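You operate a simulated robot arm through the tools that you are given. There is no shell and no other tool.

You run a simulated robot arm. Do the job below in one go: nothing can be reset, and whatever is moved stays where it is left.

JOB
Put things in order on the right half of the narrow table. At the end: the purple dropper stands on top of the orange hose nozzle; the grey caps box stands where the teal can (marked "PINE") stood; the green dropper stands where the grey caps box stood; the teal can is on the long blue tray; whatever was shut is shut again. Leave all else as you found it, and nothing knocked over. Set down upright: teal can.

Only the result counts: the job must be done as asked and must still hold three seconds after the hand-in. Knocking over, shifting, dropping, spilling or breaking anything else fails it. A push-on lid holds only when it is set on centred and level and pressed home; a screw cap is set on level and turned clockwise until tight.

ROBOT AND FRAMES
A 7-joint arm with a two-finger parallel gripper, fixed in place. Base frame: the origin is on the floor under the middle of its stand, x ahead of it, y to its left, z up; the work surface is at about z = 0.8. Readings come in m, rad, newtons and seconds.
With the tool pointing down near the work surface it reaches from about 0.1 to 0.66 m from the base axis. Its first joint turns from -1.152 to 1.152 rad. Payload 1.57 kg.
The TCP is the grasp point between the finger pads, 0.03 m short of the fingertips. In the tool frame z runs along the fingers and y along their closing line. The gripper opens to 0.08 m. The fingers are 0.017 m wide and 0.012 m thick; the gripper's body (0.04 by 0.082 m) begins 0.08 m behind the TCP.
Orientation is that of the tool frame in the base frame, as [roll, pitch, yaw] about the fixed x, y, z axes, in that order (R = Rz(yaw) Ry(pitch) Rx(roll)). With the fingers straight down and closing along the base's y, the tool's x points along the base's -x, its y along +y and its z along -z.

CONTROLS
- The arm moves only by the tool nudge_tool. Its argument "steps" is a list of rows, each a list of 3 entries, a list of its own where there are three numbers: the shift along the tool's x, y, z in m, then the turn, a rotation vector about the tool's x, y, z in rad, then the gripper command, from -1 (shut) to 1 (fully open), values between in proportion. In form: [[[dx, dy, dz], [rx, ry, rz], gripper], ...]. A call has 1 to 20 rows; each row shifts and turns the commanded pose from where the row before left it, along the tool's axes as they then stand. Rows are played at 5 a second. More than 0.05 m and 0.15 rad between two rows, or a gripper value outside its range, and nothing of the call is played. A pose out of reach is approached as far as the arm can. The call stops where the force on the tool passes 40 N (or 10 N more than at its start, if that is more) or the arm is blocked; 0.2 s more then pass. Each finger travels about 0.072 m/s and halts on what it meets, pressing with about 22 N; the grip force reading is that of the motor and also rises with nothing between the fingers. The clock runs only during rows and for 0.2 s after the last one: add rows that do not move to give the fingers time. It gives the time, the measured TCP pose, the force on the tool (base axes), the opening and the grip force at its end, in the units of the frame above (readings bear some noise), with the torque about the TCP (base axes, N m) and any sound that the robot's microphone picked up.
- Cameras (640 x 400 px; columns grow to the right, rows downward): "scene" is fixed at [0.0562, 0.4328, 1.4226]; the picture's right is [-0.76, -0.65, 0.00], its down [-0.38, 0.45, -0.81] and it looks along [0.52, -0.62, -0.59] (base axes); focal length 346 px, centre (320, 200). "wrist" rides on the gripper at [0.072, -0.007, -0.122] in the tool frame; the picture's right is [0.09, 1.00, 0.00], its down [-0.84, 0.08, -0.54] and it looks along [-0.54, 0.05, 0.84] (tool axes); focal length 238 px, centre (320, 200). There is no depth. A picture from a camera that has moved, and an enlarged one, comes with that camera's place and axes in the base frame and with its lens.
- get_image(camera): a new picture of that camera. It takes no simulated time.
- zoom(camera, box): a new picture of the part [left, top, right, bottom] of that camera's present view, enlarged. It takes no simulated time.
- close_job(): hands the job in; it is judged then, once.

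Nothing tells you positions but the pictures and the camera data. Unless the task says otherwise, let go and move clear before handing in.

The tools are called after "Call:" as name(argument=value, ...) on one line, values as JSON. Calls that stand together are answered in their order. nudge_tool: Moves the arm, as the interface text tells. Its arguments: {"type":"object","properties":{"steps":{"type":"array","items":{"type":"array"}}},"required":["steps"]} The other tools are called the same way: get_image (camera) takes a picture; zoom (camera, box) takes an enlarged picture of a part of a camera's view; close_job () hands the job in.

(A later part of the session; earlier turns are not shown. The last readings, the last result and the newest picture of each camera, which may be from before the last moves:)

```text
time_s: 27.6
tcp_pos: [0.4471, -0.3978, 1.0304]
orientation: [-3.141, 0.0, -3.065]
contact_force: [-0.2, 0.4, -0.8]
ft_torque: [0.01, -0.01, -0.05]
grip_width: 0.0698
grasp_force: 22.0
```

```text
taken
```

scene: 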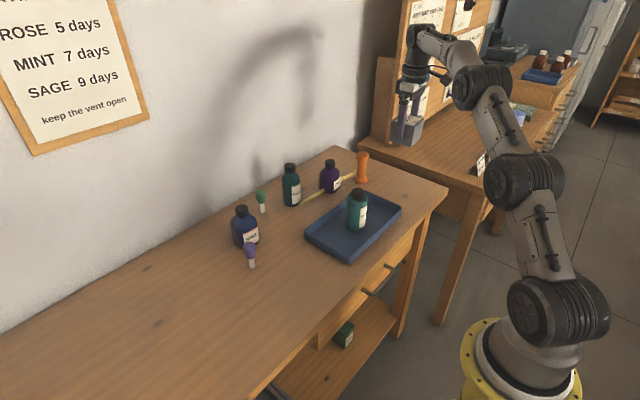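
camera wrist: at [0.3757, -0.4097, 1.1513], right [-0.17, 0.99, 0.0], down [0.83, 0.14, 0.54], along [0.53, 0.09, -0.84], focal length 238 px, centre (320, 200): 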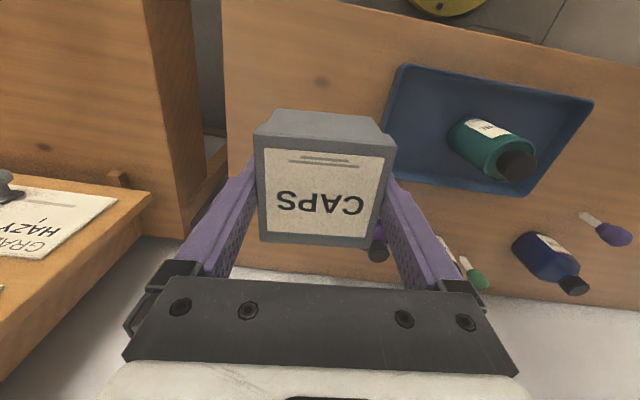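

The box is above the can's old place. I lower it to about 1 cm above the table.

Call:
nudge_tool(steps=[[[0, -0.002, 0.008], [0, 0, 0], -1], [[0, 0, 0.016], [0, 0, 0], -1], [[0, 0, 0.024], [0, 0, 0], -1], [[0, 0, 0.028], [0, 0, 0], -1], [[0, 0, 0.028], [0, 0, 0], -1], [[0, 0, 0.025], [0, 0, 0], -1], [[0, 0, 0.02], [0, 0, 0], -1], [[0, 0, 0.013], [0, 0, 0], -1], [[0, 0, 0.007], [0, 0, 0], -1], [[0, 0, 0.003], [0, 0, 0], -1], [[0, 0, 0], [0, 0, 0], -1]])

Call:
get_image(camera="wrist")

Call:
zoom(camera="scene", box=[350, 130, 450, 220])

```text
time_s: 30.0
tcp_pos: [0.4478, -0.4014, 0.8572]
orientation: [3.14, 0.0, -3.067]
contact_force: [-0.2, 0.8, -1.0]
ft_torque: [-0.05, 0.0, -0.01]
grip_width: 0.0696
grasp_force: 22.0
```

```text
taken
camera wrist: at [0.3757, -0.4119, 0.9779], right [-0.17, 0.99, 0.0], down [0.83, 0.14, 0.54], along [0.53, 0.09, -0.84], focal length 238 px, centre (320, 200)
```

wrist: 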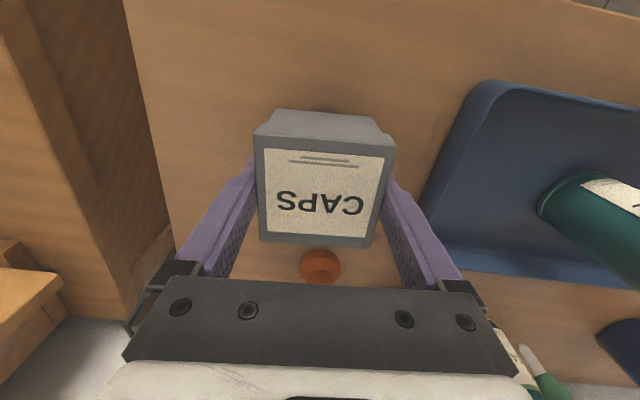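

```text
4.44 times, centred on (400, 175) of scene
camera zoom: at [0.0562, 0.4328, 1.4226], right [-0.76, -0.65, 0.0], down [-0.38, 0.45, -0.81], along [0.52, -0.62, -0.59], focal length 1536 px, centre (-36, 311)
```

zoom: 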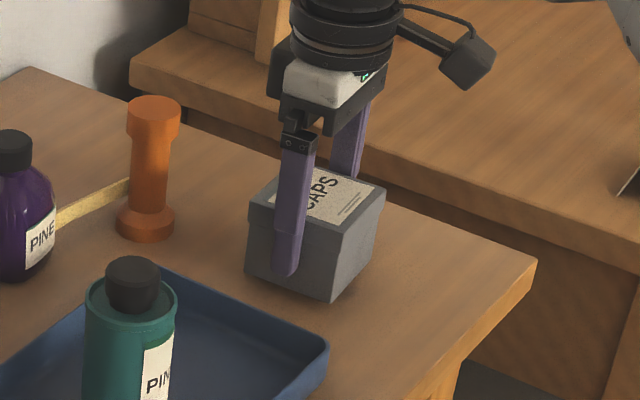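

The box is just above the table at the right spot. I lower the last centimetre in small steps.

Call:
nudge_tool(steps=[[[0, 0, 0.004], [0, 0, 0], -1], [[0, 0, 0.003], [0, 0, 0], -1], [[0, 0, 0.001], [0, 0, 0], -1], [[0, 0, 0], [0, 0, 0], -1]])

```text
time_s: 31.0
tcp_pos: [0.4468, -0.4002, 0.8493]
orientation: [-3.141, 0.0, -3.067]
contact_force: [0.0, -0.2, -0.9]
ft_torque: [-0.03, 0.0, 0.0]
grip_width: 0.0698
grasp_force: 21.9
```

Call:
nudge_tool(steps=[[[0, 0, 0.001], [0, 0, 0], -1], [[0, 0, 0], [0, 0, 0], -1]])

```text
time_s: 31.6
tcp_pos: [0.4458, -0.4002, 0.8493]
orientation: [3.141, -0.001, -3.066]
contact_force: [0.0, 0.1, -1.1]
ft_torque: [0.02, 0.0, -0.03]
grip_width: 0.0697
grasp_force: 21.4
```

Call:
nudge_tool(steps=[[[0, 0, 0.001], [0, 0, 0], -1], [[0, 0, 0], [0, 0, 0], -1]])

```text
time_s: 32.2
tcp_pos: [0.4476, -0.4016, 0.8469]
orientation: [3.14, 0.0, -3.066]
contact_force: [-1.1, 0.8, -1.8]
ft_torque: [0.02, -0.03, 0.02]
grip_width: 0.0695
grasp_force: 22.0
```

Call:
nudge_tool(steps=[[[0, 0, 0.001], [0, 0, 0], -1], [[0, 0, 0], [0, 0, 0], -1]])

```text
time_s: 32.8
tcp_pos: [0.4479, -0.4006, 0.8474]
orientation: [-3.141, -0.001, -3.066]
contact_force: [-0.9, -1.1, 2.8]
ft_torque: [0.11, 0.07, 0.06]
grip_width: 0.0697
grasp_force: 21.6
```

Contact with the table is made (force turned positive). I open the fingers slowly and rise straight up.

Call:
nudge_tool(steps=[[[0, 0, 0], [0, 0, 0], 0.5], [[0, 0, 0], [0, 0, 0], 1], [[0, 0, 0], [0, 0, 0], 1], [[0, 0, -0.005], [0, 0, 0], 1], [[0, 0, -0.015], [0, 0, 0], 1], [[0, 0, -0.03], [0, 0, 0], 1], [[0, 0, -0.04], [0, 0, 0], 1], [[0, 0, -0.04], [0, 0, 0], 1], [[0, 0, -0.04], [0, 0, 0], 1], [[0, 0, 0], [0, 0, 0], 1]])

Call:
get_image(camera="wrist")

Call:
zoom(camera="scene", box=[350, 130, 450, 220])

```text
time_s: 35.0
tcp_pos: [0.4461, -0.4004, 1.0141]
orientation: [-3.142, 0.0, -3.067]
contact_force: [0.2, -0.2, -0.4]
ft_torque: [0.01, -0.01, 0.02]
grip_width: 0.08
grasp_force: 0.0
```

```text
taken
camera wrist: at [0.3763, -0.4125, 1.1374], right [-0.17, 0.99, 0.0], down [0.83, 0.14, 0.54], along [0.53, 0.09, -0.84], focal length 238 px, centre (320, 200)
```

wrist: 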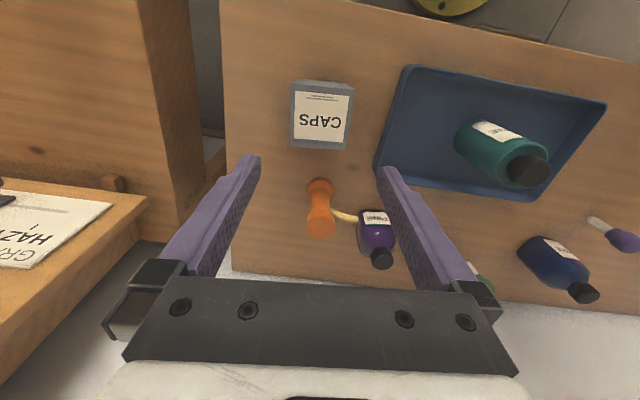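

```text
4.44 times, centred on (400, 175) of scene
camera zoom: at [0.0562, 0.4328, 1.4226], right [-0.76, -0.65, 0.0], down [-0.38, 0.45, -0.81], along [0.52, -0.62, -0.59], focal length 1536 px, centre (-36, 311)
```

zoom: 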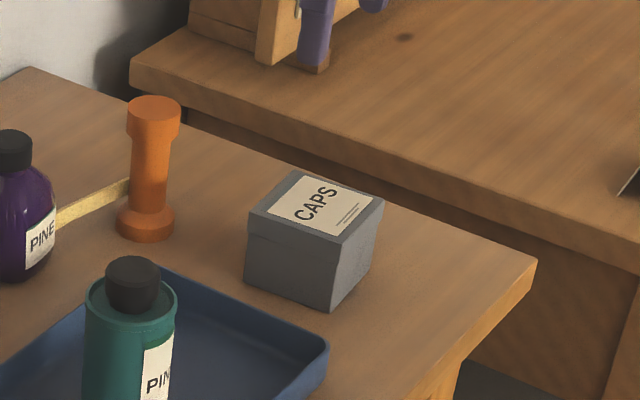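

The box stands shut where the can stood. While here I measure the nozzle from above.

Call:
zoom(camera="wrist", box=[280, 160, 400, 260])

Call:
zoom(camera="scene", box=[345, 145, 380, 190])

```text
4.00 times, centred on (340, 210) of wrist
camera zoom: at [0.3763, -0.4125, 1.1374], right [-0.17, 0.99, 0.0], down [0.83, 0.14, 0.54], along [0.53, 0.09, -0.84], focal length 953 px, centre (240, 160)
```

zoom: 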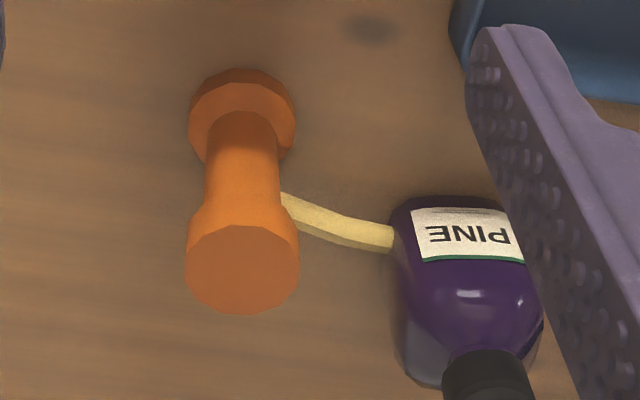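

```text
8.89 times, centred on (362, 168) of scene
camera zoom: at [0.0562, 0.4328, 1.4226], right [-0.76, -0.65, 0.0], down [-0.38, 0.45, -0.81], along [0.52, -0.62, -0.59], focal length 3072 px, centre (-58, 489)
```

zoom: 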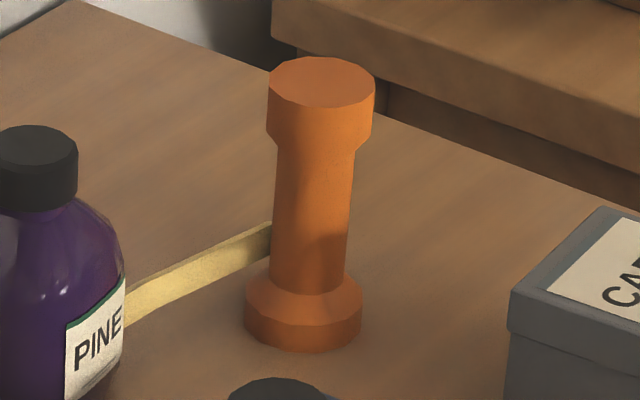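

The nozzle stands at about (0.569, -0.380) with a flat top. Now I move toward the green dropper for a closer look from above.

Call:
nudge_tool(steps=[[[0, 0, -0.015], [0, 0, 0.075], 1], [[-0.0127, 0.0385, -0.003], [0, 0, 0], 1], [[-0.0127, 0.0385, -0.003], [0, 0, 0], 1], [[-0.0127, 0.0385, -0.003], [0, 0, 0], 1], [[-0.0127, 0.0385, -0.003], [0, 0, 0], 1], [[-0.0127, 0.0385, -0.003], [0, 0, 0], 1], [[-0.0127, 0.0385, -0.003], [0, 0, 0], 1], [[-0.0127, 0.0385, -0.003], [0, 0, 0], 1], [[-0.0127, 0.0385, -0.003], [0, 0, 0], 1], [[-0.0127, 0.0385, -0.003], [0, 0, 0], 1], [[0, 0, 0], [0, 0, 0], 1]])

Call:
get_image(camera="wrist")

Call:
zoom(camera="wrist", box=[230, 140, 410, 270])

```text
time_s: 37.4
tcp_pos: [0.5624, -0.0534, 1.0577]
orientation: [-3.142, 0.0, 3.14]
contact_force: [0.2, -0.1, -0.5]
ft_torque: [0.01, -0.03, -0.02]
grip_width: 0.08
grasp_force: 0.1
```

```text
taken
camera wrist: at [0.4898, -0.0601, 1.1794], right [-0.09, 1.0, 0.0], down [0.84, 0.08, 0.54], along [0.54, 0.05, -0.84], focal length 238 px, centre (320, 200)
```

wrist: 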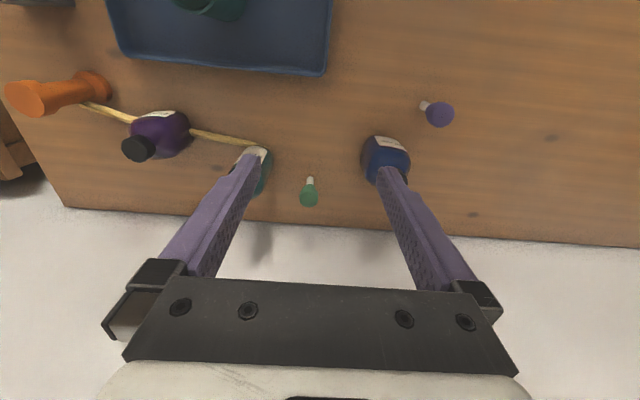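

```text
3.08 times, centred on (320, 205) of wrist
camera zoom: at [0.4898, -0.0601, 1.1794], right [-0.09, 1.0, 0.0], down [0.84, 0.08, 0.54], along [0.54, 0.05, -0.84], focal length 733 px, centre (320, 185)
```

zoom: 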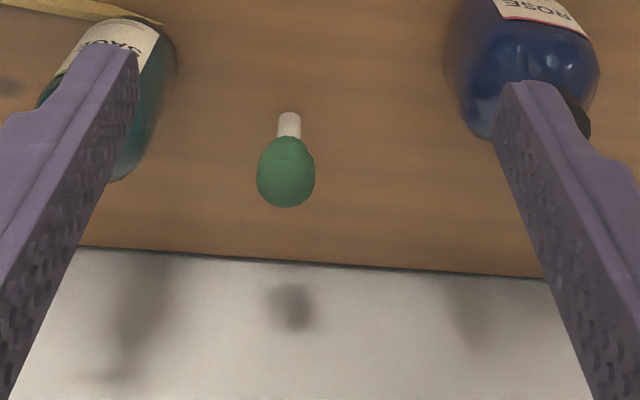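

The green dropper stands at about (0.688, -0.060), beyond straight-down reach, so I'll tilt the tool 30° outward. I tilt here first, with the fingers partly closed to clear the bottles.

Call:
nudge_tool(steps=[[[0, 0, 0], [0, -0.131, 0], 0.4], [[0, 0, 0], [0, -0.131, 0], 0.4], [[0, 0, 0], [0, -0.131, 0], 0.4], [[0, 0, 0], [0, -0.131, 0], 0.4], [[0, 0, 0], [0, 0, 0], 0.4]])

Call:
get_image(camera="wrist")

Call:
get_image(camera="scene")

```text
time_s: 38.6
tcp_pos: [0.5608, -0.0559, 1.0585]
orientation: [3.141, 0.525, 3.14]
contact_force: [-0.2, 0.9, -0.4]
ft_torque: [0.0, -0.02, 0.04]
grip_width: 0.0559
grasp_force: 0.0
```

```text
taken
camera wrist: at [0.4371, -0.0605, 1.1276], right [-0.08, 1.0, -0.05], down [0.45, 0.08, 0.89], along [0.89, 0.05, -0.46], focal length 238 px, centre (320, 200)
```

wrist: 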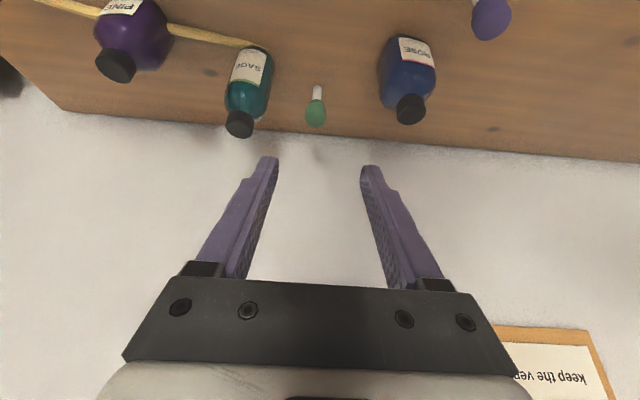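

```text
taken
```

scene: 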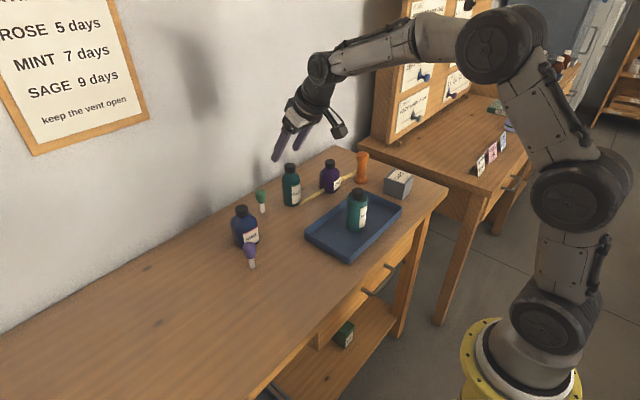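

The tilt worked with no problem. I move the fingers to just above the green dropper.

Call:
nudge_tool(steps=[[[-0.0113, -0.0012, 0.0315], [0, 0, 0], 0.4], [[-0.0113, -0.0012, 0.0315], [0, 0, 0], 0.4], [[-0.0113, -0.0012, 0.0315], [0, 0, 0], 0.4], [[-0.0113, -0.0012, 0.0315], [0, 0, 0], 0.4], [[-0.0113, -0.0012, 0.0315], [0, 0, 0], 0.4], [[0, 0, 0], [0, 0, 0], 0.4]])

Call:
get_image(camera="wrist")

Call:
zoom(camera="wrist", box=[230, 90, 410, 230])

Call:
zoom(camera="scene", box=[210, 110, 350, 260])

```text
time_s: 40.0
tcp_pos: [0.6913, -0.0613, 0.9516]
orientation: [-3.141, 0.524, 3.141]
contact_force: [-1.0, 0.3, -1.0]
ft_torque: [-0.03, -0.04, -0.02]
grip_width: 0.0561
grasp_force: 0.1
```

```text
taken
camera wrist: at [0.5663, -0.0677, 1.0217], right [-0.08, 1.0, -0.05], down [0.45, 0.08, 0.89], along [0.89, 0.05, -0.46], focal length 238 px, centre (320, 200)
```

wrist: 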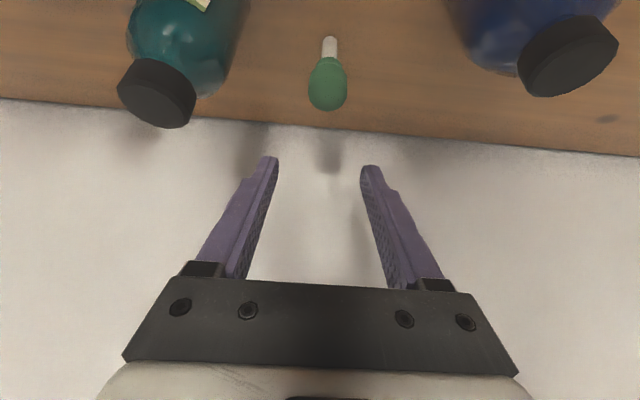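

```text
2.86 times, centred on (320, 160) of wrist
camera zoom: at [0.5663, -0.0677, 1.0217], right [-0.08, 1.0, -0.05], down [0.45, 0.08, 0.89], along [0.89, 0.05, -0.46], focal length 681 px, centre (320, 314)
```

zoom: 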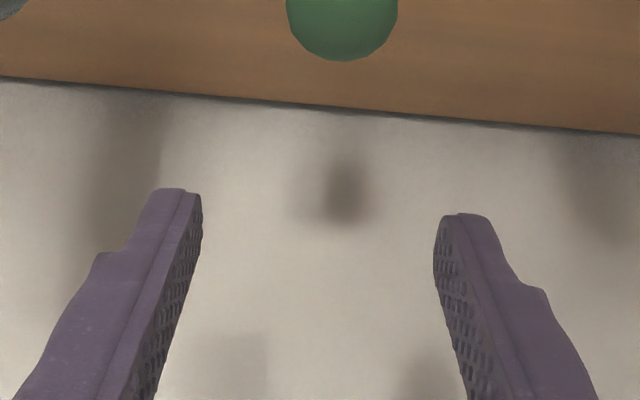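

```text
2.67 times, centred on (280, 185) of scene
camera zoom: at [0.0562, 0.4328, 1.4226], right [-0.76, -0.65, 0.0], down [-0.38, 0.45, -0.81], along [0.52, -0.62, -0.59], focal length 922 px, centre (427, 240)
```

zoom: 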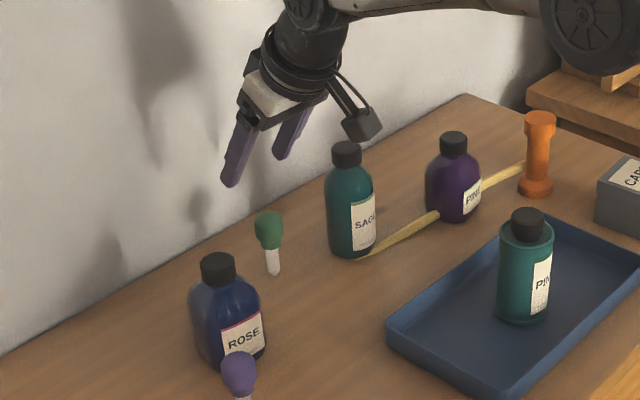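

All agrees: the dropper is at (0.688, -0.0595) and the gripper is nearly above it. I lower straight down around the bulb.

Call:
nudge_tool(steps=[[[0.0119, 0.0003, 0.0197], [0, 0, 0], 0.4], [[0.0119, 0.0003, 0.0197], [0, 0, 0], 0.4], [[0.0119, 0.0003, 0.0197], [0, 0, 0], 0.4], [[0.0119, 0.0003, 0.0197], [0, 0, 0], 0.4], [[0, 0, 0], [0, 0, 0], 0.4]])

Call:
get_image(camera="wrist")

Call:
zoom(camera="scene", box=[230, 150, 320, 230])

```text
time_s: 41.2
tcp_pos: [0.689, -0.0605, 0.8586]
orientation: [3.141, 0.526, 3.14]
contact_force: [-0.3, 0.1, 0.4]
ft_torque: [-0.02, -0.01, 0.01]
grip_width: 0.0559
grasp_force: 0.0
```

```text
taken
camera wrist: at [0.5645, -0.0665, 0.9281], right [-0.08, 1.0, -0.05], down [0.45, 0.08, 0.89], along [0.89, 0.05, -0.46], focal length 238 px, centre (320, 200)
```

wrist: 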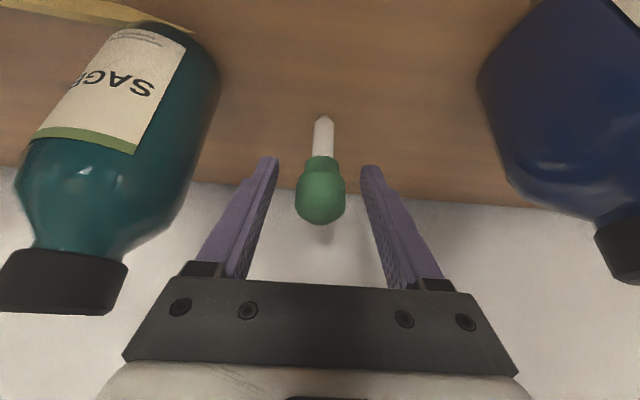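

```text
5.00 times, centred on (275, 190) of scene
camera zoom: at [0.0562, 0.4328, 1.4226], right [-0.76, -0.65, 0.0], down [-0.38, 0.45, -0.81], along [0.52, -0.62, -0.59], focal length 1728 px, centre (545, 250)
```

zoom: 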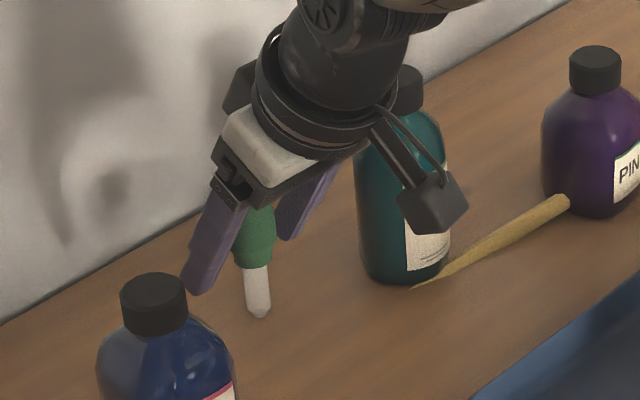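

The bulb sits centred between the pads. I close on it.

Call:
nudge_tool(steps=[[[0, 0, 0], [0, 0, 0], 0.0], [[0, 0, 0], [0, 0, 0], -0.3], [[0, 0, 0], [0, 0, 0], -1], [[0, 0, 0], [0, 0, 0], -1], [[0, 0, 0], [0, 0, 0], -1]])

Call:
get_image(camera="wrist")

Call:
zoom(camera="scene", box=[230, 150, 320, 230])

```text
time_s: 42.4
tcp_pos: [0.6894, -0.0612, 0.8599]
orientation: [-3.141, 0.524, 3.14]
contact_force: [-1.2, -0.7, -0.6]
ft_torque: [-0.04, 0.0, 0.04]
grip_width: 0.0283
grasp_force: 22.3
```

```text
taken
camera wrist: at [0.5644, -0.0666, 0.9284], right [-0.08, 1.0, -0.05], down [0.45, 0.08, 0.89], along [0.89, 0.05, -0.46], focal length 238 px, centre (320, 200)
```

wrist: 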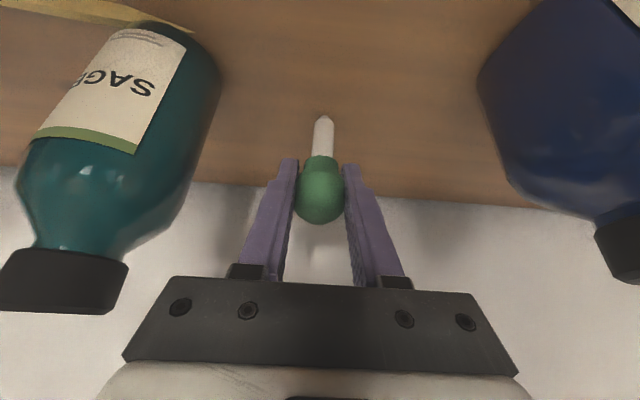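

```text
5.00 times, centred on (275, 190) of scene
camera zoom: at [0.0562, 0.4328, 1.4226], right [-0.76, -0.65, 0.0], down [-0.38, 0.45, -0.81], along [0.52, -0.62, -0.59], focal length 1728 px, centre (545, 250)
```

zoom: 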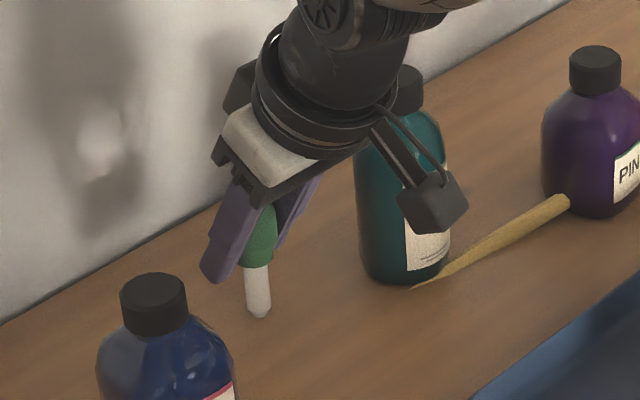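

The dropper is held (0.028 m). I lift it straight up slowly.

Call:
nudge_tool(steps=[[[-0.0025, 0, -0.0043], [0, 0, 0], -1], [[-0.005, 0, -0.0087], [0, 0, 0], -1], [[-0.01, 0, -0.0173], [0, 0, 0], -1], [[-0.0125, 0, -0.0217], [0, 0, 0], -1], [[-0.0125, 0, -0.0217], [0, 0, 0], -1], [[-0.0075, 0, -0.013], [0, 0, 0], -1], [[0, 0, 0], [0, 0, 0], -1]])

Call:
get_image(camera="wrist")

Call:
zoom(camera="scene", box=[230, 110, 320, 230])

```text
time_s: 44.0
tcp_pos: [0.6868, -0.0597, 0.958]
orientation: [-3.14, 0.526, 3.141]
contact_force: [-0.9, -0.2, 0.2]
ft_torque: [0.0, 0.02, 0.01]
grip_width: 0.0281
grasp_force: 22.4
```

```text
taken
camera wrist: at [0.5631, -0.0655, 1.0268], right [-0.08, 1.0, -0.05], down [0.45, 0.08, 0.89], along [0.89, 0.05, -0.46], focal length 238 px, centre (320, 200)
```

wrist: 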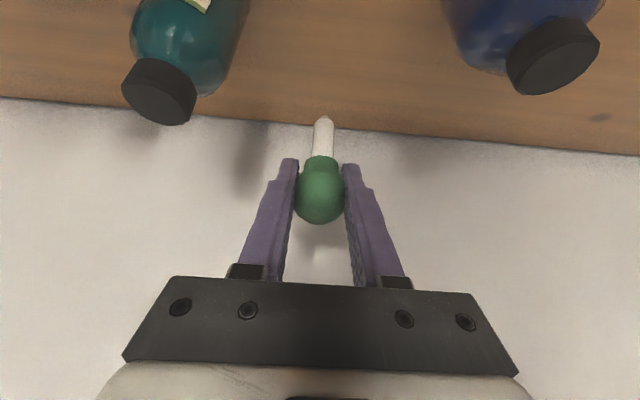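

```text
3.33 times, centred on (275, 170) of scene
camera zoom: at [0.0562, 0.4328, 1.4226], right [-0.76, -0.65, 0.0], down [-0.38, 0.45, -0.81], along [0.52, -0.62, -0.59], focal length 1152 px, centre (470, 300)
```

zoom: 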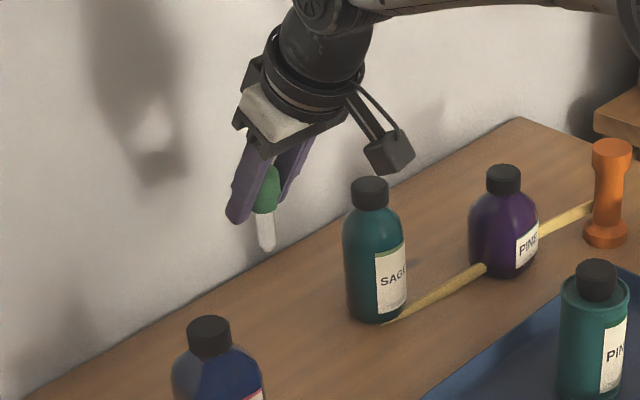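

The dropper hangs straight in the grip. I carry it back toward the robot and then left to above the caps box's old place, (0.430, 0.060).

Call:
nudge_tool(steps=[[[0.012, 0, -0.018], [0, 0, 0], -1], [[0.025, 0, -0.0175], [0, 0, 0], -1], [[0.0275, 0, -0.018], [0, 0, 0], -1], [[0.0275, 0, -0.018], [0, 0, 0], -1], [[0.0275, 0, -0.018], [0, 0, 0], -1], [[0.0275, 0, -0.018], [0, 0, 0], -1], [[0.0275, 0, -0.018], [0, 0, 0], -1], [[0.0235, 0, -0.0125], [0, 0, 0], -1], [[0.0146, 0, -0.0078], [0, 0, 0], -1], [[0, 0.015, 0], [0, 0, 0], -1], [[0, 0.03, 0], [0, 0, 0], -1], [[0, 0.03, 0], [0, 0, 0], -1], [[0, 0.03, 0], [0, 0, 0], -1], [[0, 0.014, 0], [0, 0, 0], -1], [[0, 0, 0], [0, 0, 0], -1]])

Call:
get_image(camera="wrist")

Call:
get_image(camera="scene")

```text
time_s: 47.2
tcp_pos: [0.4306, 0.0602, 0.9787]
orientation: [-3.14, 0.523, 3.141]
contact_force: [-0.2, 0.5, 0.1]
ft_torque: [0.0, -0.02, 0.02]
grip_width: 0.0279
grasp_force: 21.4
```

```text
taken
camera wrist: at [0.3061, 0.0541, 1.0476], right [-0.08, 1.0, -0.05], down [0.45, 0.08, 0.89], along [0.89, 0.05, -0.46], focal length 238 px, centre (320, 200)
```

wrist: 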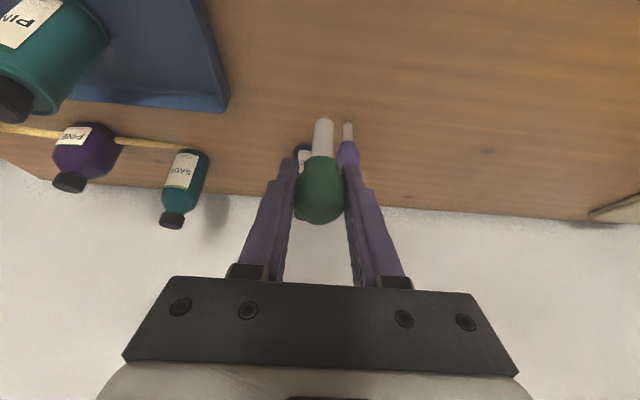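

```text
taken
```

scene: 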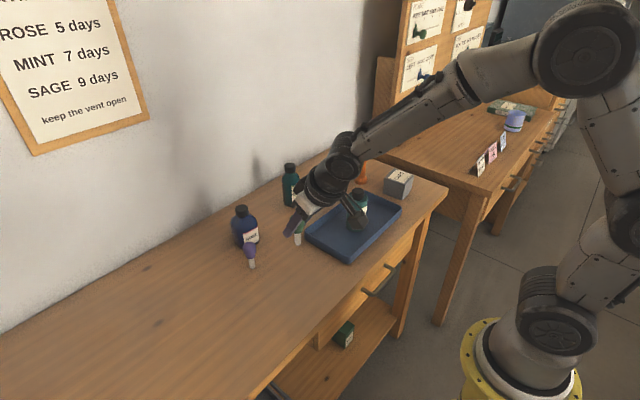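

The dropper is above the box's old place. I lower it to about 1 cm above the table.

Call:
nudge_tool(steps=[[[0.005, 0, 0.0087], [0, 0, 0], -1], [[0.01, 0, 0.0173], [0, 0, 0], -1], [[0.0125, 0, 0.0217], [0, 0, 0], -1], [[0.0125, 0, 0.0217], [0, 0, 0], -1], [[0.0085, 0, 0.0147], [0, 0, 0], -1], [[0.004, 0, 0.0069], [0, 0, 0], -1], [[0, 0, 0], [0, 0, 0], -1]])

Call:
get_image(camera="wrist")

Call:
zoom(camera="scene", box=[230, 180, 380, 300])

```text
time_s: 48.8
tcp_pos: [0.4308, 0.059, 0.8734]
orientation: [3.141, 0.525, -3.141]
contact_force: [-0.5, 0.0, 0.4]
ft_torque: [0.0, 0.0, 0.01]
grip_width: 0.0279
grasp_force: 21.7
```

```text
taken
camera wrist: at [0.3067, 0.0532, 0.9418], right [-0.08, 1.0, -0.05], down [0.45, 0.08, 0.89], along [0.89, 0.05, -0.46], focal length 238 px, centre (320, 200)
```

wrist: 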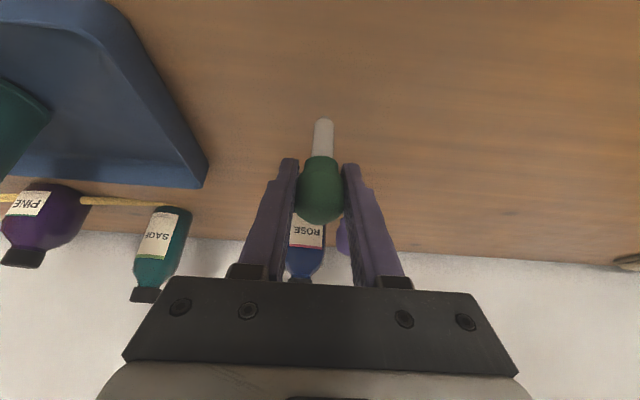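

```text
3.33 times, centred on (305, 240) of scene
camera zoom: at [0.0562, 0.4328, 1.4226], right [-0.76, -0.65, 0.0], down [-0.38, 0.45, -0.81], along [0.52, -0.62, -0.59], focal length 1152 px, centre (370, 67)
```

zoom: 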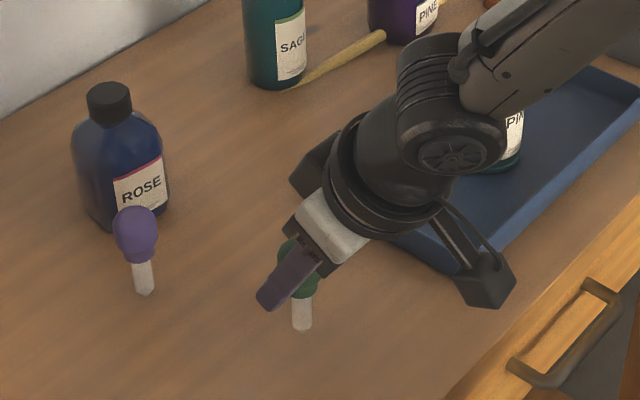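

Call:
zoom(camera="wrist", box=[270, 100, 370, 240])

Call:
zoom(camera="scene", box=[285, 225, 335, 275])

```text
2.86 times, centred on (320, 170) of wrist
camera zoom: at [0.3067, 0.0532, 0.9418], right [-0.08, 1.0, -0.05], down [0.45, 0.08, 0.89], along [0.89, 0.05, -0.46], focal length 681 px, centre (320, 286)
```

zoom: 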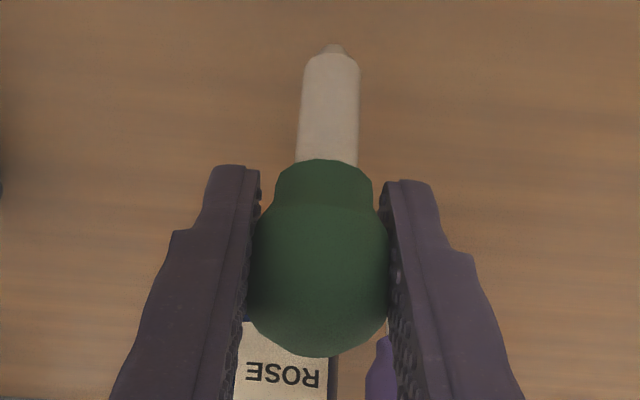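

```text
8.00 times, centred on (310, 250) of scene
camera zoom: at [0.0562, 0.4328, 1.4226], right [-0.76, -0.65, 0.0], down [-0.38, 0.45, -0.81], along [0.52, -0.62, -0.59], focal length 2765 px, centre (400, -200)
```

zoom: 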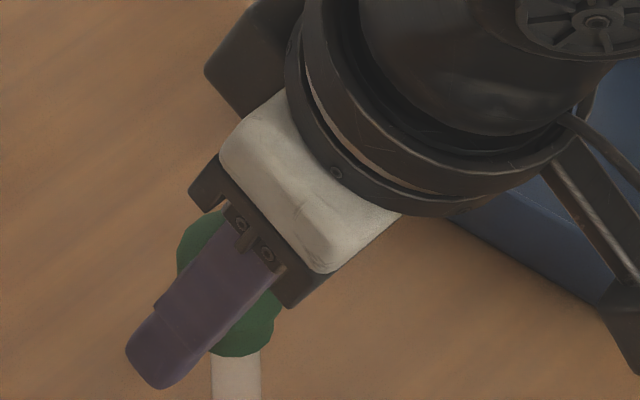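

The dropper hangs vertical with its tip about 1.3 cm above the table. I lower slowly towards contact.

Call:
nudge_tool(steps=[[[0.003, 0, 0.0052], [0, 0, 0], -1], [[0.002, 0, 0.0035], [0, 0, 0], -1], [[0.0005, 0, 0.0009], [0, 0, 0], -1], [[0, 0, 0], [0, 0, 0], -1]])

Call:
zoom(camera="wrist", box=[270, 100, 370, 240])

```text
time_s: 49.8
tcp_pos: [0.4306, 0.0589, 0.8621]
orientation: [-3.141, 0.525, 3.141]
contact_force: [-0.2, 0.1, 0.1]
ft_torque: [0.01, 0.03, 0.01]
grip_width: 0.0279
grasp_force: 21.5
```

```text
2.86 times, centred on (320, 170) of wrist
camera zoom: at [0.307, 0.053, 0.9309], right [-0.08, 1.0, -0.05], down [0.45, 0.08, 0.89], along [0.89, 0.05, -0.46], focal length 681 px, centre (320, 286)
```

zoom: 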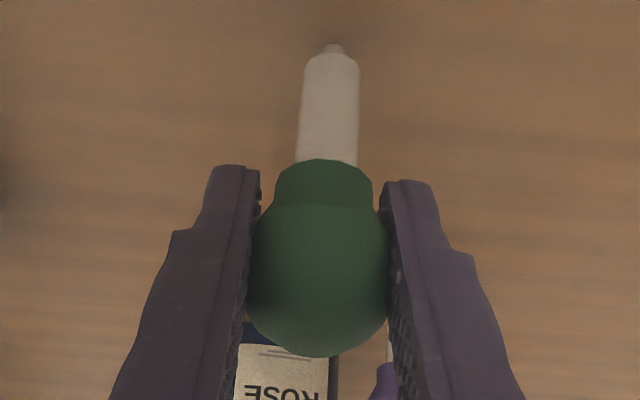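

Call:
nudge_tool(steps=[[[0.0005, 0, 0.0009], [0, 0, 0], -1], [[0.0003, 0, 0.0005], [0, 0, 0], -1], [[0, 0, 0], [0, 0, 0], -1]])

```text
time_s: 50.6
tcp_pos: [0.4309, 0.0586, 0.8619]
orientation: [-3.141, 0.524, 3.14]
contact_force: [-0.2, 0.1, -0.6]
ft_torque: [0.02, 0.0, -0.03]
grip_width: 0.028
grasp_force: 21.6
```

Call:
nudge_tool(steps=[[[0.00025, 0, 0.00043], [0, 0, 0], -1], [[0.00025, 0, 0.00043], [0, 0, 0], -1], [[0, 0, 0], [0, 0, 0], -1]])

Call:
zoom(camera="wrist", box=[270, 100, 370, 240])

```text
time_s: 51.4
tcp_pos: [0.4316, 0.0589, 0.8589]
orientation: [-3.141, 0.525, -3.141]
contact_force: [-0.3, -1.1, -1.5]
ft_torque: [-0.01, -0.01, -0.04]
grip_width: 0.028
grasp_force: 22.3
```

```text
2.86 times, centred on (320, 170) of wrist
camera zoom: at [0.3062, 0.054, 0.9288], right [-0.08, 1.0, -0.05], down [0.45, 0.08, 0.89], along [0.89, 0.05, -0.46], focal length 681 px, centre (320, 286)
```

zoom: 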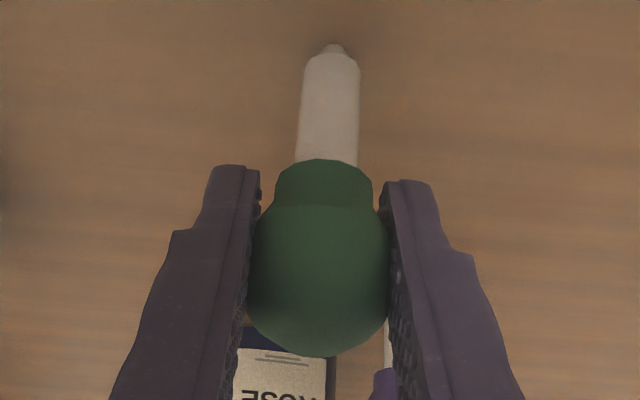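

The tip is very near the table. I go on with half-millimetre steps.

Call:
nudge_tool(steps=[[[0.00025, 0, 0.00043], [0, 0, 0], -1], [[0, 0, 0], [0, 0, 0], -1]])

```text
time_s: 52.0
tcp_pos: [0.4302, 0.0594, 0.8596]
orientation: [3.141, 0.524, 3.141]
contact_force: [-0.6, -1.1, 0.3]
ft_torque: [-0.03, -0.03, -0.01]
grip_width: 0.0278
grasp_force: 22.7
```

Call:
nudge_tool(steps=[[[0.00025, 0, 0.00043], [0, 0, 0], -1], [[0, 0, 0], [0, 0, 0], -1]])

Call:
zoom(camera="wrist", box=[270, 100, 370, 240])

```text
time_s: 52.6
tcp_pos: [0.4297, 0.0599, 0.8593]
orientation: [3.141, 0.526, -3.14]
contact_force: [0.1, 0.0, 3.4]
ft_torque: [-0.01, -0.02, 0.03]
grip_width: 0.0278
grasp_force: 21.9
```

```text
2.86 times, centred on (320, 170) of wrist
camera zoom: at [0.3064, 0.0541, 0.9283], right [-0.08, 1.0, -0.05], down [0.45, 0.08, 0.89], along [0.89, 0.05, -0.46], focal length 681 px, centre (320, 286)
```

zoom: 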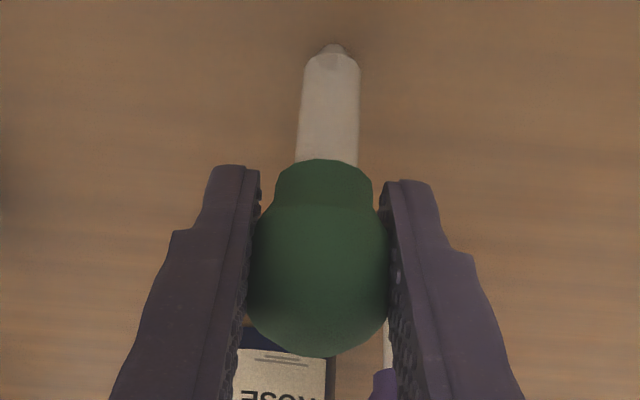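

Contact is felt (+3.4 N) and the dropper is upright. I open the fingers slowly, without moving.

Call:
nudge_tool(steps=[[[0, 0, 0], [0, 0, 0], -0.27], [[0, 0, 0], [0, 0, 0], -0.2], [[0, 0, 0], [0, 0, 0], -0.1], [[0, 0, 0], [0, 0, 0], 0.2], [[0, 0, 0], [0, 0, 0], 0.5], [[0, 0, 0], [0, 0, 0], 0.5]])

Call:
zoom(camera="wrist", box=[250, 80, 390, 260])

```text
time_s: 54.0
tcp_pos: [0.4306, 0.0592, 0.8582]
orientation: [-3.141, 0.524, 3.14]
contact_force: [0.4, 0.3, -0.3]
ft_torque: [-0.01, -0.05, 0.02]
grip_width: 0.06
grasp_force: 0.1
```

```text
2.22 times, centred on (320, 170) of wrist
camera zoom: at [0.3062, 0.0541, 0.928], right [-0.08, 1.0, -0.05], down [0.45, 0.08, 0.89], along [0.89, 0.05, -0.46], focal length 530 px, centre (320, 267)
```

zoom: 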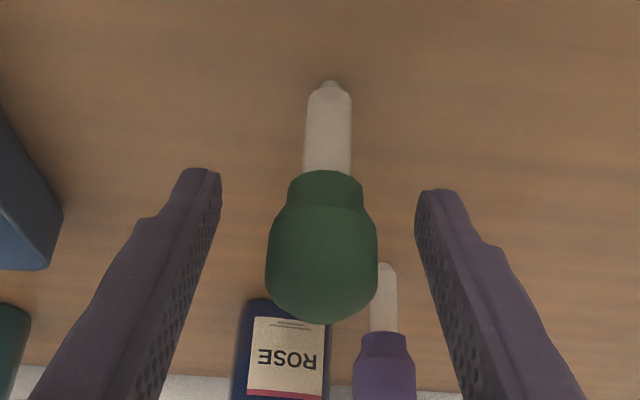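

The green dropper stands by itself. I withdraw straight up.

Call:
nudge_tool(steps=[[[-0.0025, 0, -0.0043], [0, 0, 0], 0.5], [[-0.0075, 0, -0.013], [0, 0, 0], 0.5], [[-0.0125, 0, -0.0217], [0, 0, 0], 0.5], [[-0.0175, 0, -0.0303], [0, 0, 0], 0.5], [[-0.0175, 0, -0.0303], [0, 0, 0], 0.5], [[0, 0, 0], [0, 0, 0], 0.5]])

Call:
get_image(camera="wrist")

Call:
zoom(camera="scene", box=[220, 170, 420, 300])

```text
time_s: 55.4
tcp_pos: [0.4315, 0.0577, 0.9753]
orientation: [-3.141, 0.523, -3.141]
contact_force: [-0.2, 0.3, 0.3]
ft_torque: [-0.01, -0.02, 0.02]
grip_width: 0.0601
grasp_force: 0.0
```

```text
taken
camera wrist: at [0.3073, 0.0532, 1.0448], right [-0.08, 1.0, -0.05], down [0.45, 0.08, 0.89], along [0.89, 0.05, -0.46], focal length 238 px, centre (320, 200)
```

wrist: 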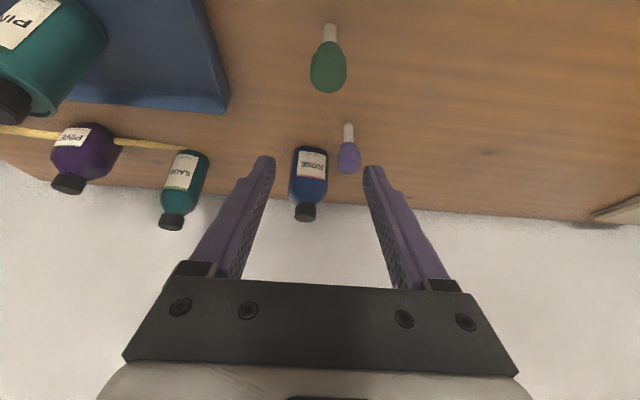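

```text
3.08 times, centred on (320, 235) of scene
camera zoom: at [0.0562, 0.4328, 1.4226], right [-0.76, -0.65, 0.0], down [-0.38, 0.45, -0.81], along [0.52, -0.62, -0.59], focal length 1063 px, centre (320, 92)
```

zoom: 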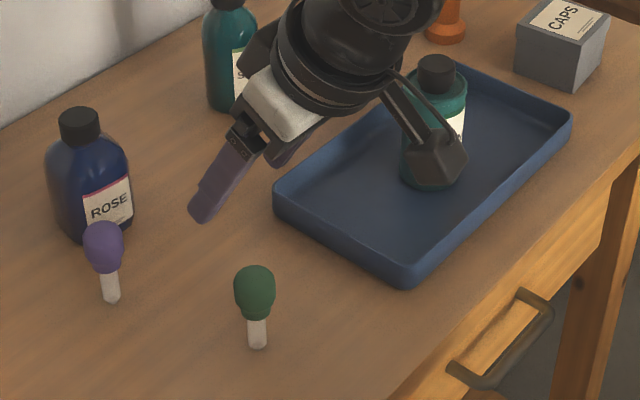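

The green dropper is in place. Next is the purple dropper, near (0.548, 0.100); I move above it with the same tilt.

Call:
nudge_tool(steps=[[[-0.0238, 0.0099, 0.0172], [0, 0, 0], 0.5], [[-0.0238, 0.0099, 0.0172], [0, 0, 0], 0.5], [[-0.0238, 0.0099, 0.0172], [0, 0, 0], 0.5], [[-0.0238, 0.0099, 0.0172], [0, 0, 0], 0.5], [[0, 0, 0], [0, 0, 0], 0.5]])

Call:
get_image(camera="wrist")

Call:
zoom(camera="wrist", box=[260, 0, 400, 120])

```text
time_s: 56.6
tcp_pos: [0.5478, 0.0981, 0.9622]
orientation: [3.141, 0.523, 3.141]
contact_force: [0.5, 0.0, -0.6]
ft_torque: [-0.02, 0.03, 0.0]
grip_width: 0.06
grasp_force: 0.1
```

```text
taken
camera wrist: at [0.4236, 0.0918, 1.0315], right [-0.08, 1.0, -0.05], down [0.45, 0.08, 0.89], along [0.89, 0.05, -0.46], focal length 238 px, centre (320, 200)
```

wrist: 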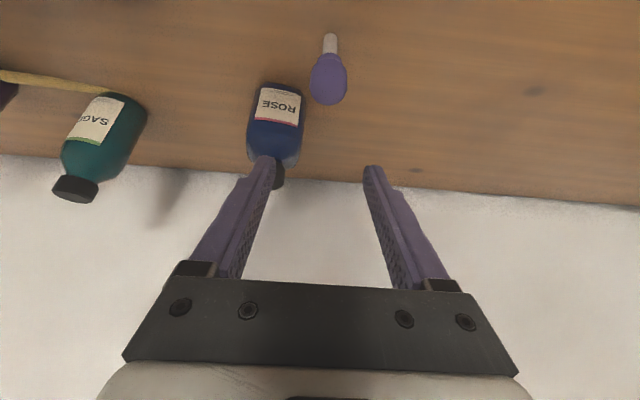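

```text
3.33 times, centred on (330, 60) of wrist
camera zoom: at [0.4236, 0.0918, 1.0315], right [-0.08, 1.0, -0.05], down [0.45, 0.08, 0.89], along [0.89, 0.05, -0.46], focal length 794 px, centre (287, 667)
```

zoom: 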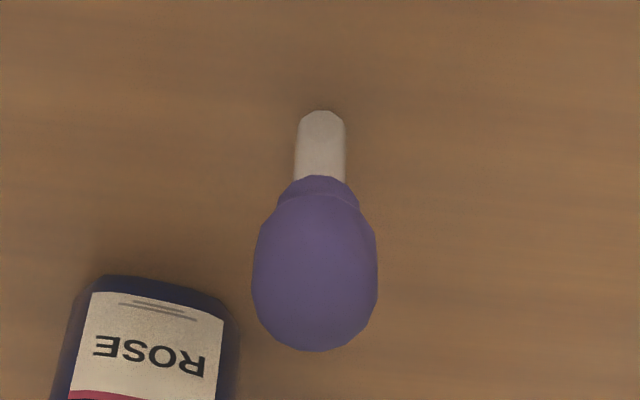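

The purple dropper is at (0.547, 0.1005). I lower around its bulb.

Call:
nudge_tool(steps=[[[0.0127, 0.0005, 0.0222], [0, 0, 0], 0.5], [[0.0127, 0.0004, 0.0222], [0, 0, 0], 0.5], [[0.0127, 0.0004, 0.0222], [0, 0, 0], 0.5], [[0.0127, 0.0004, 0.0222], [0, 0, 0], 0.5], [[0, 0, 0], [0, 0, 0], 0.5]])

Call:
get_image(camera="wrist")

Call:
zoom(camera="wrist", box=[250, 80, 390, 260])

Call:
zoom(camera="scene", box=[220, 200, 310, 280])

```text
time_s: 57.8
tcp_pos: [0.5478, 0.0991, 0.8594]
orientation: [3.141, 0.525, 3.141]
contact_force: [-0.5, 0.8, -0.7]
ft_torque: [0.0, 0.08, 0.01]
grip_width: 0.0601
grasp_force: 0.0
```

```text
taken
camera wrist: at [0.4242, 0.0936, 0.9284], right [-0.08, 1.0, -0.05], down [0.45, 0.08, 0.89], along [0.89, 0.05, -0.46], focal length 238 px, centre (320, 200)
```

wrist: 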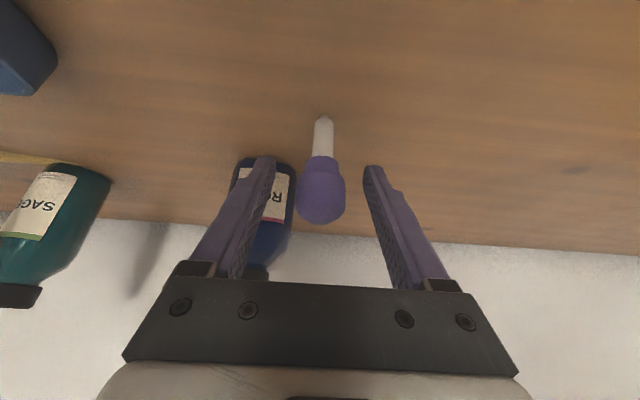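

```text
2.22 times, centred on (320, 170) of wrist
camera zoom: at [0.4242, 0.0936, 0.9284], right [-0.08, 1.0, -0.05], down [0.45, 0.08, 0.89], along [0.89, 0.05, -0.46], focal length 530 px, centre (320, 267)
```

zoom: 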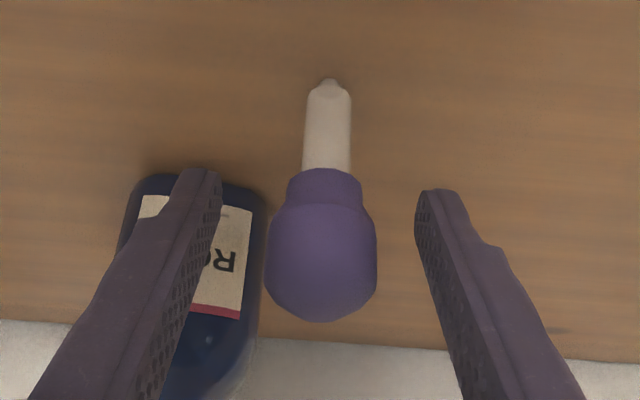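

```text
5.00 times, centred on (265, 240) of scene
camera zoom: at [0.0562, 0.4328, 1.4226], right [-0.76, -0.65, 0.0], down [-0.38, 0.45, -0.81], along [0.52, -0.62, -0.59], focal length 1728 px, centre (595, 0)
```

zoom: 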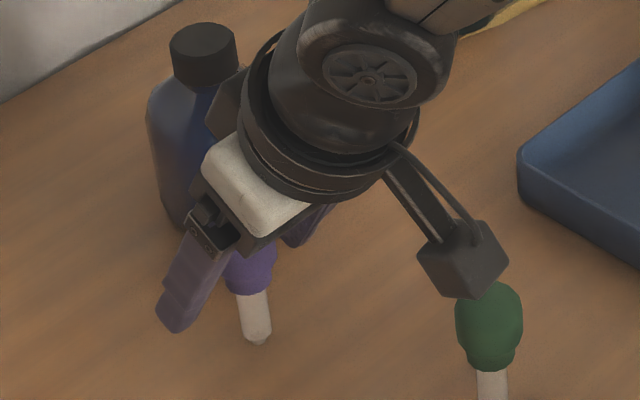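

The bulb is centred between the pads and the camera box is clear of the green dropper. I close on the bulb.

Call:
nudge_tool(steps=[[[0, 0, 0], [0, 0, 0], 0.1], [[0, 0, 0], [0, 0, 0], -0.25], [[0, 0, 0], [0, 0, 0], -1], [[0, 0, 0], [0, 0, 0], -1], [[0, 0, 0], [0, 0, 0], -1]])

Call:
zoom(camera="wrist", box=[250, 80, 390, 260])

```text
time_s: 59.0
tcp_pos: [0.5479, 0.0994, 0.8593]
orientation: [-3.142, 0.523, 3.141]
contact_force: [0.0, -0.5, -0.2]
ft_torque: [-0.04, 0.03, -0.02]
grip_width: 0.0279
grasp_force: 22.3
```

```text
2.22 times, centred on (320, 170) of wrist
camera zoom: at [0.4242, 0.0936, 0.9286], right [-0.08, 1.0, -0.05], down [0.45, 0.08, 0.89], along [0.89, 0.05, -0.46], focal length 530 px, centre (320, 267)
```

zoom: 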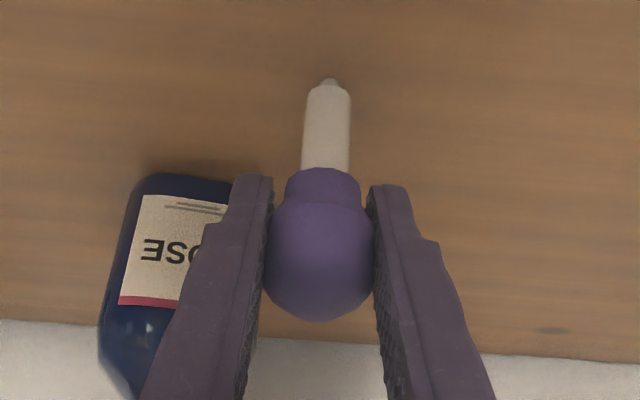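

The purple dropper is held (0.028 m). I lift it high enough to travel over the bottles.

Call:
nudge_tool(steps=[[[-0.0025, 0, -0.0043], [0, 0, 0], -1], [[-0.0075, 0, -0.013], [0, 0, 0], -1], [[-0.0125, 0, -0.0217], [0, 0, 0], -1], [[-0.0175, 0, -0.0303], [0, 0, 0], -1], [[-0.0175, 0, -0.0303], [0, 0, 0], -1], [[-0.0175, 0, -0.0303], [0, 0, 0], -1], [[-0.01, 0, -0.0173], [0, 0, 0], -1], [[-0.005, 0, -0.0087], [0, 0, 0], -1], [[0, 0, 0], [0, 0, 0], -1]])

Call:
get_image(camera="wrist")

Call:
get_image(camera="scene")

```text
time_s: 61.0
tcp_pos: [0.5481, 0.101, 1.0398]
orientation: [3.141, 0.523, 3.142]
contact_force: [-0.9, -0.4, -0.2]
ft_torque: [-0.01, 0.01, -0.01]
grip_width: 0.0282
grasp_force: 21.6
```

```text
taken
camera wrist: at [0.4239, 0.0947, 1.1084], right [-0.08, 1.0, -0.05], down [0.45, 0.08, 0.89], along [0.89, 0.05, -0.46], focal length 238 px, centre (320, 200)
```

wrist: 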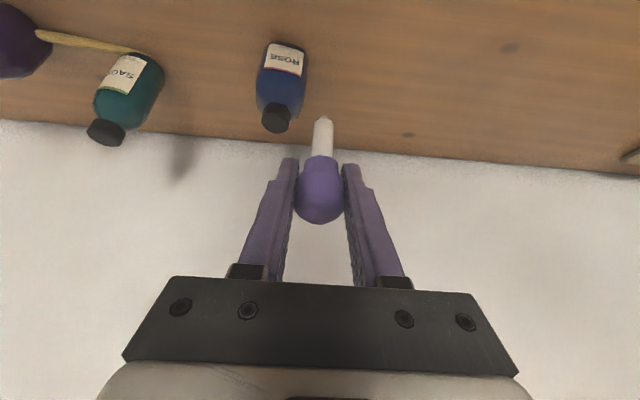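

```text
taken
```

scene: 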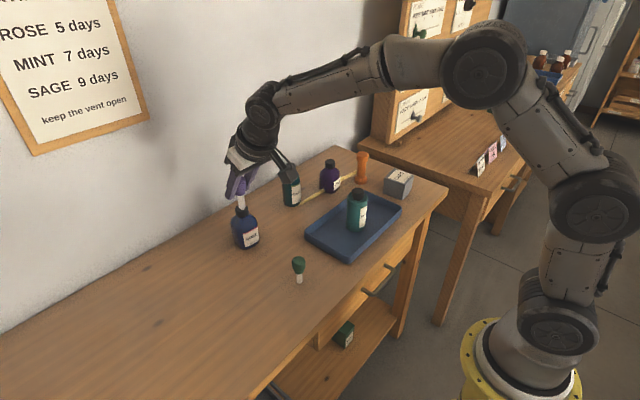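

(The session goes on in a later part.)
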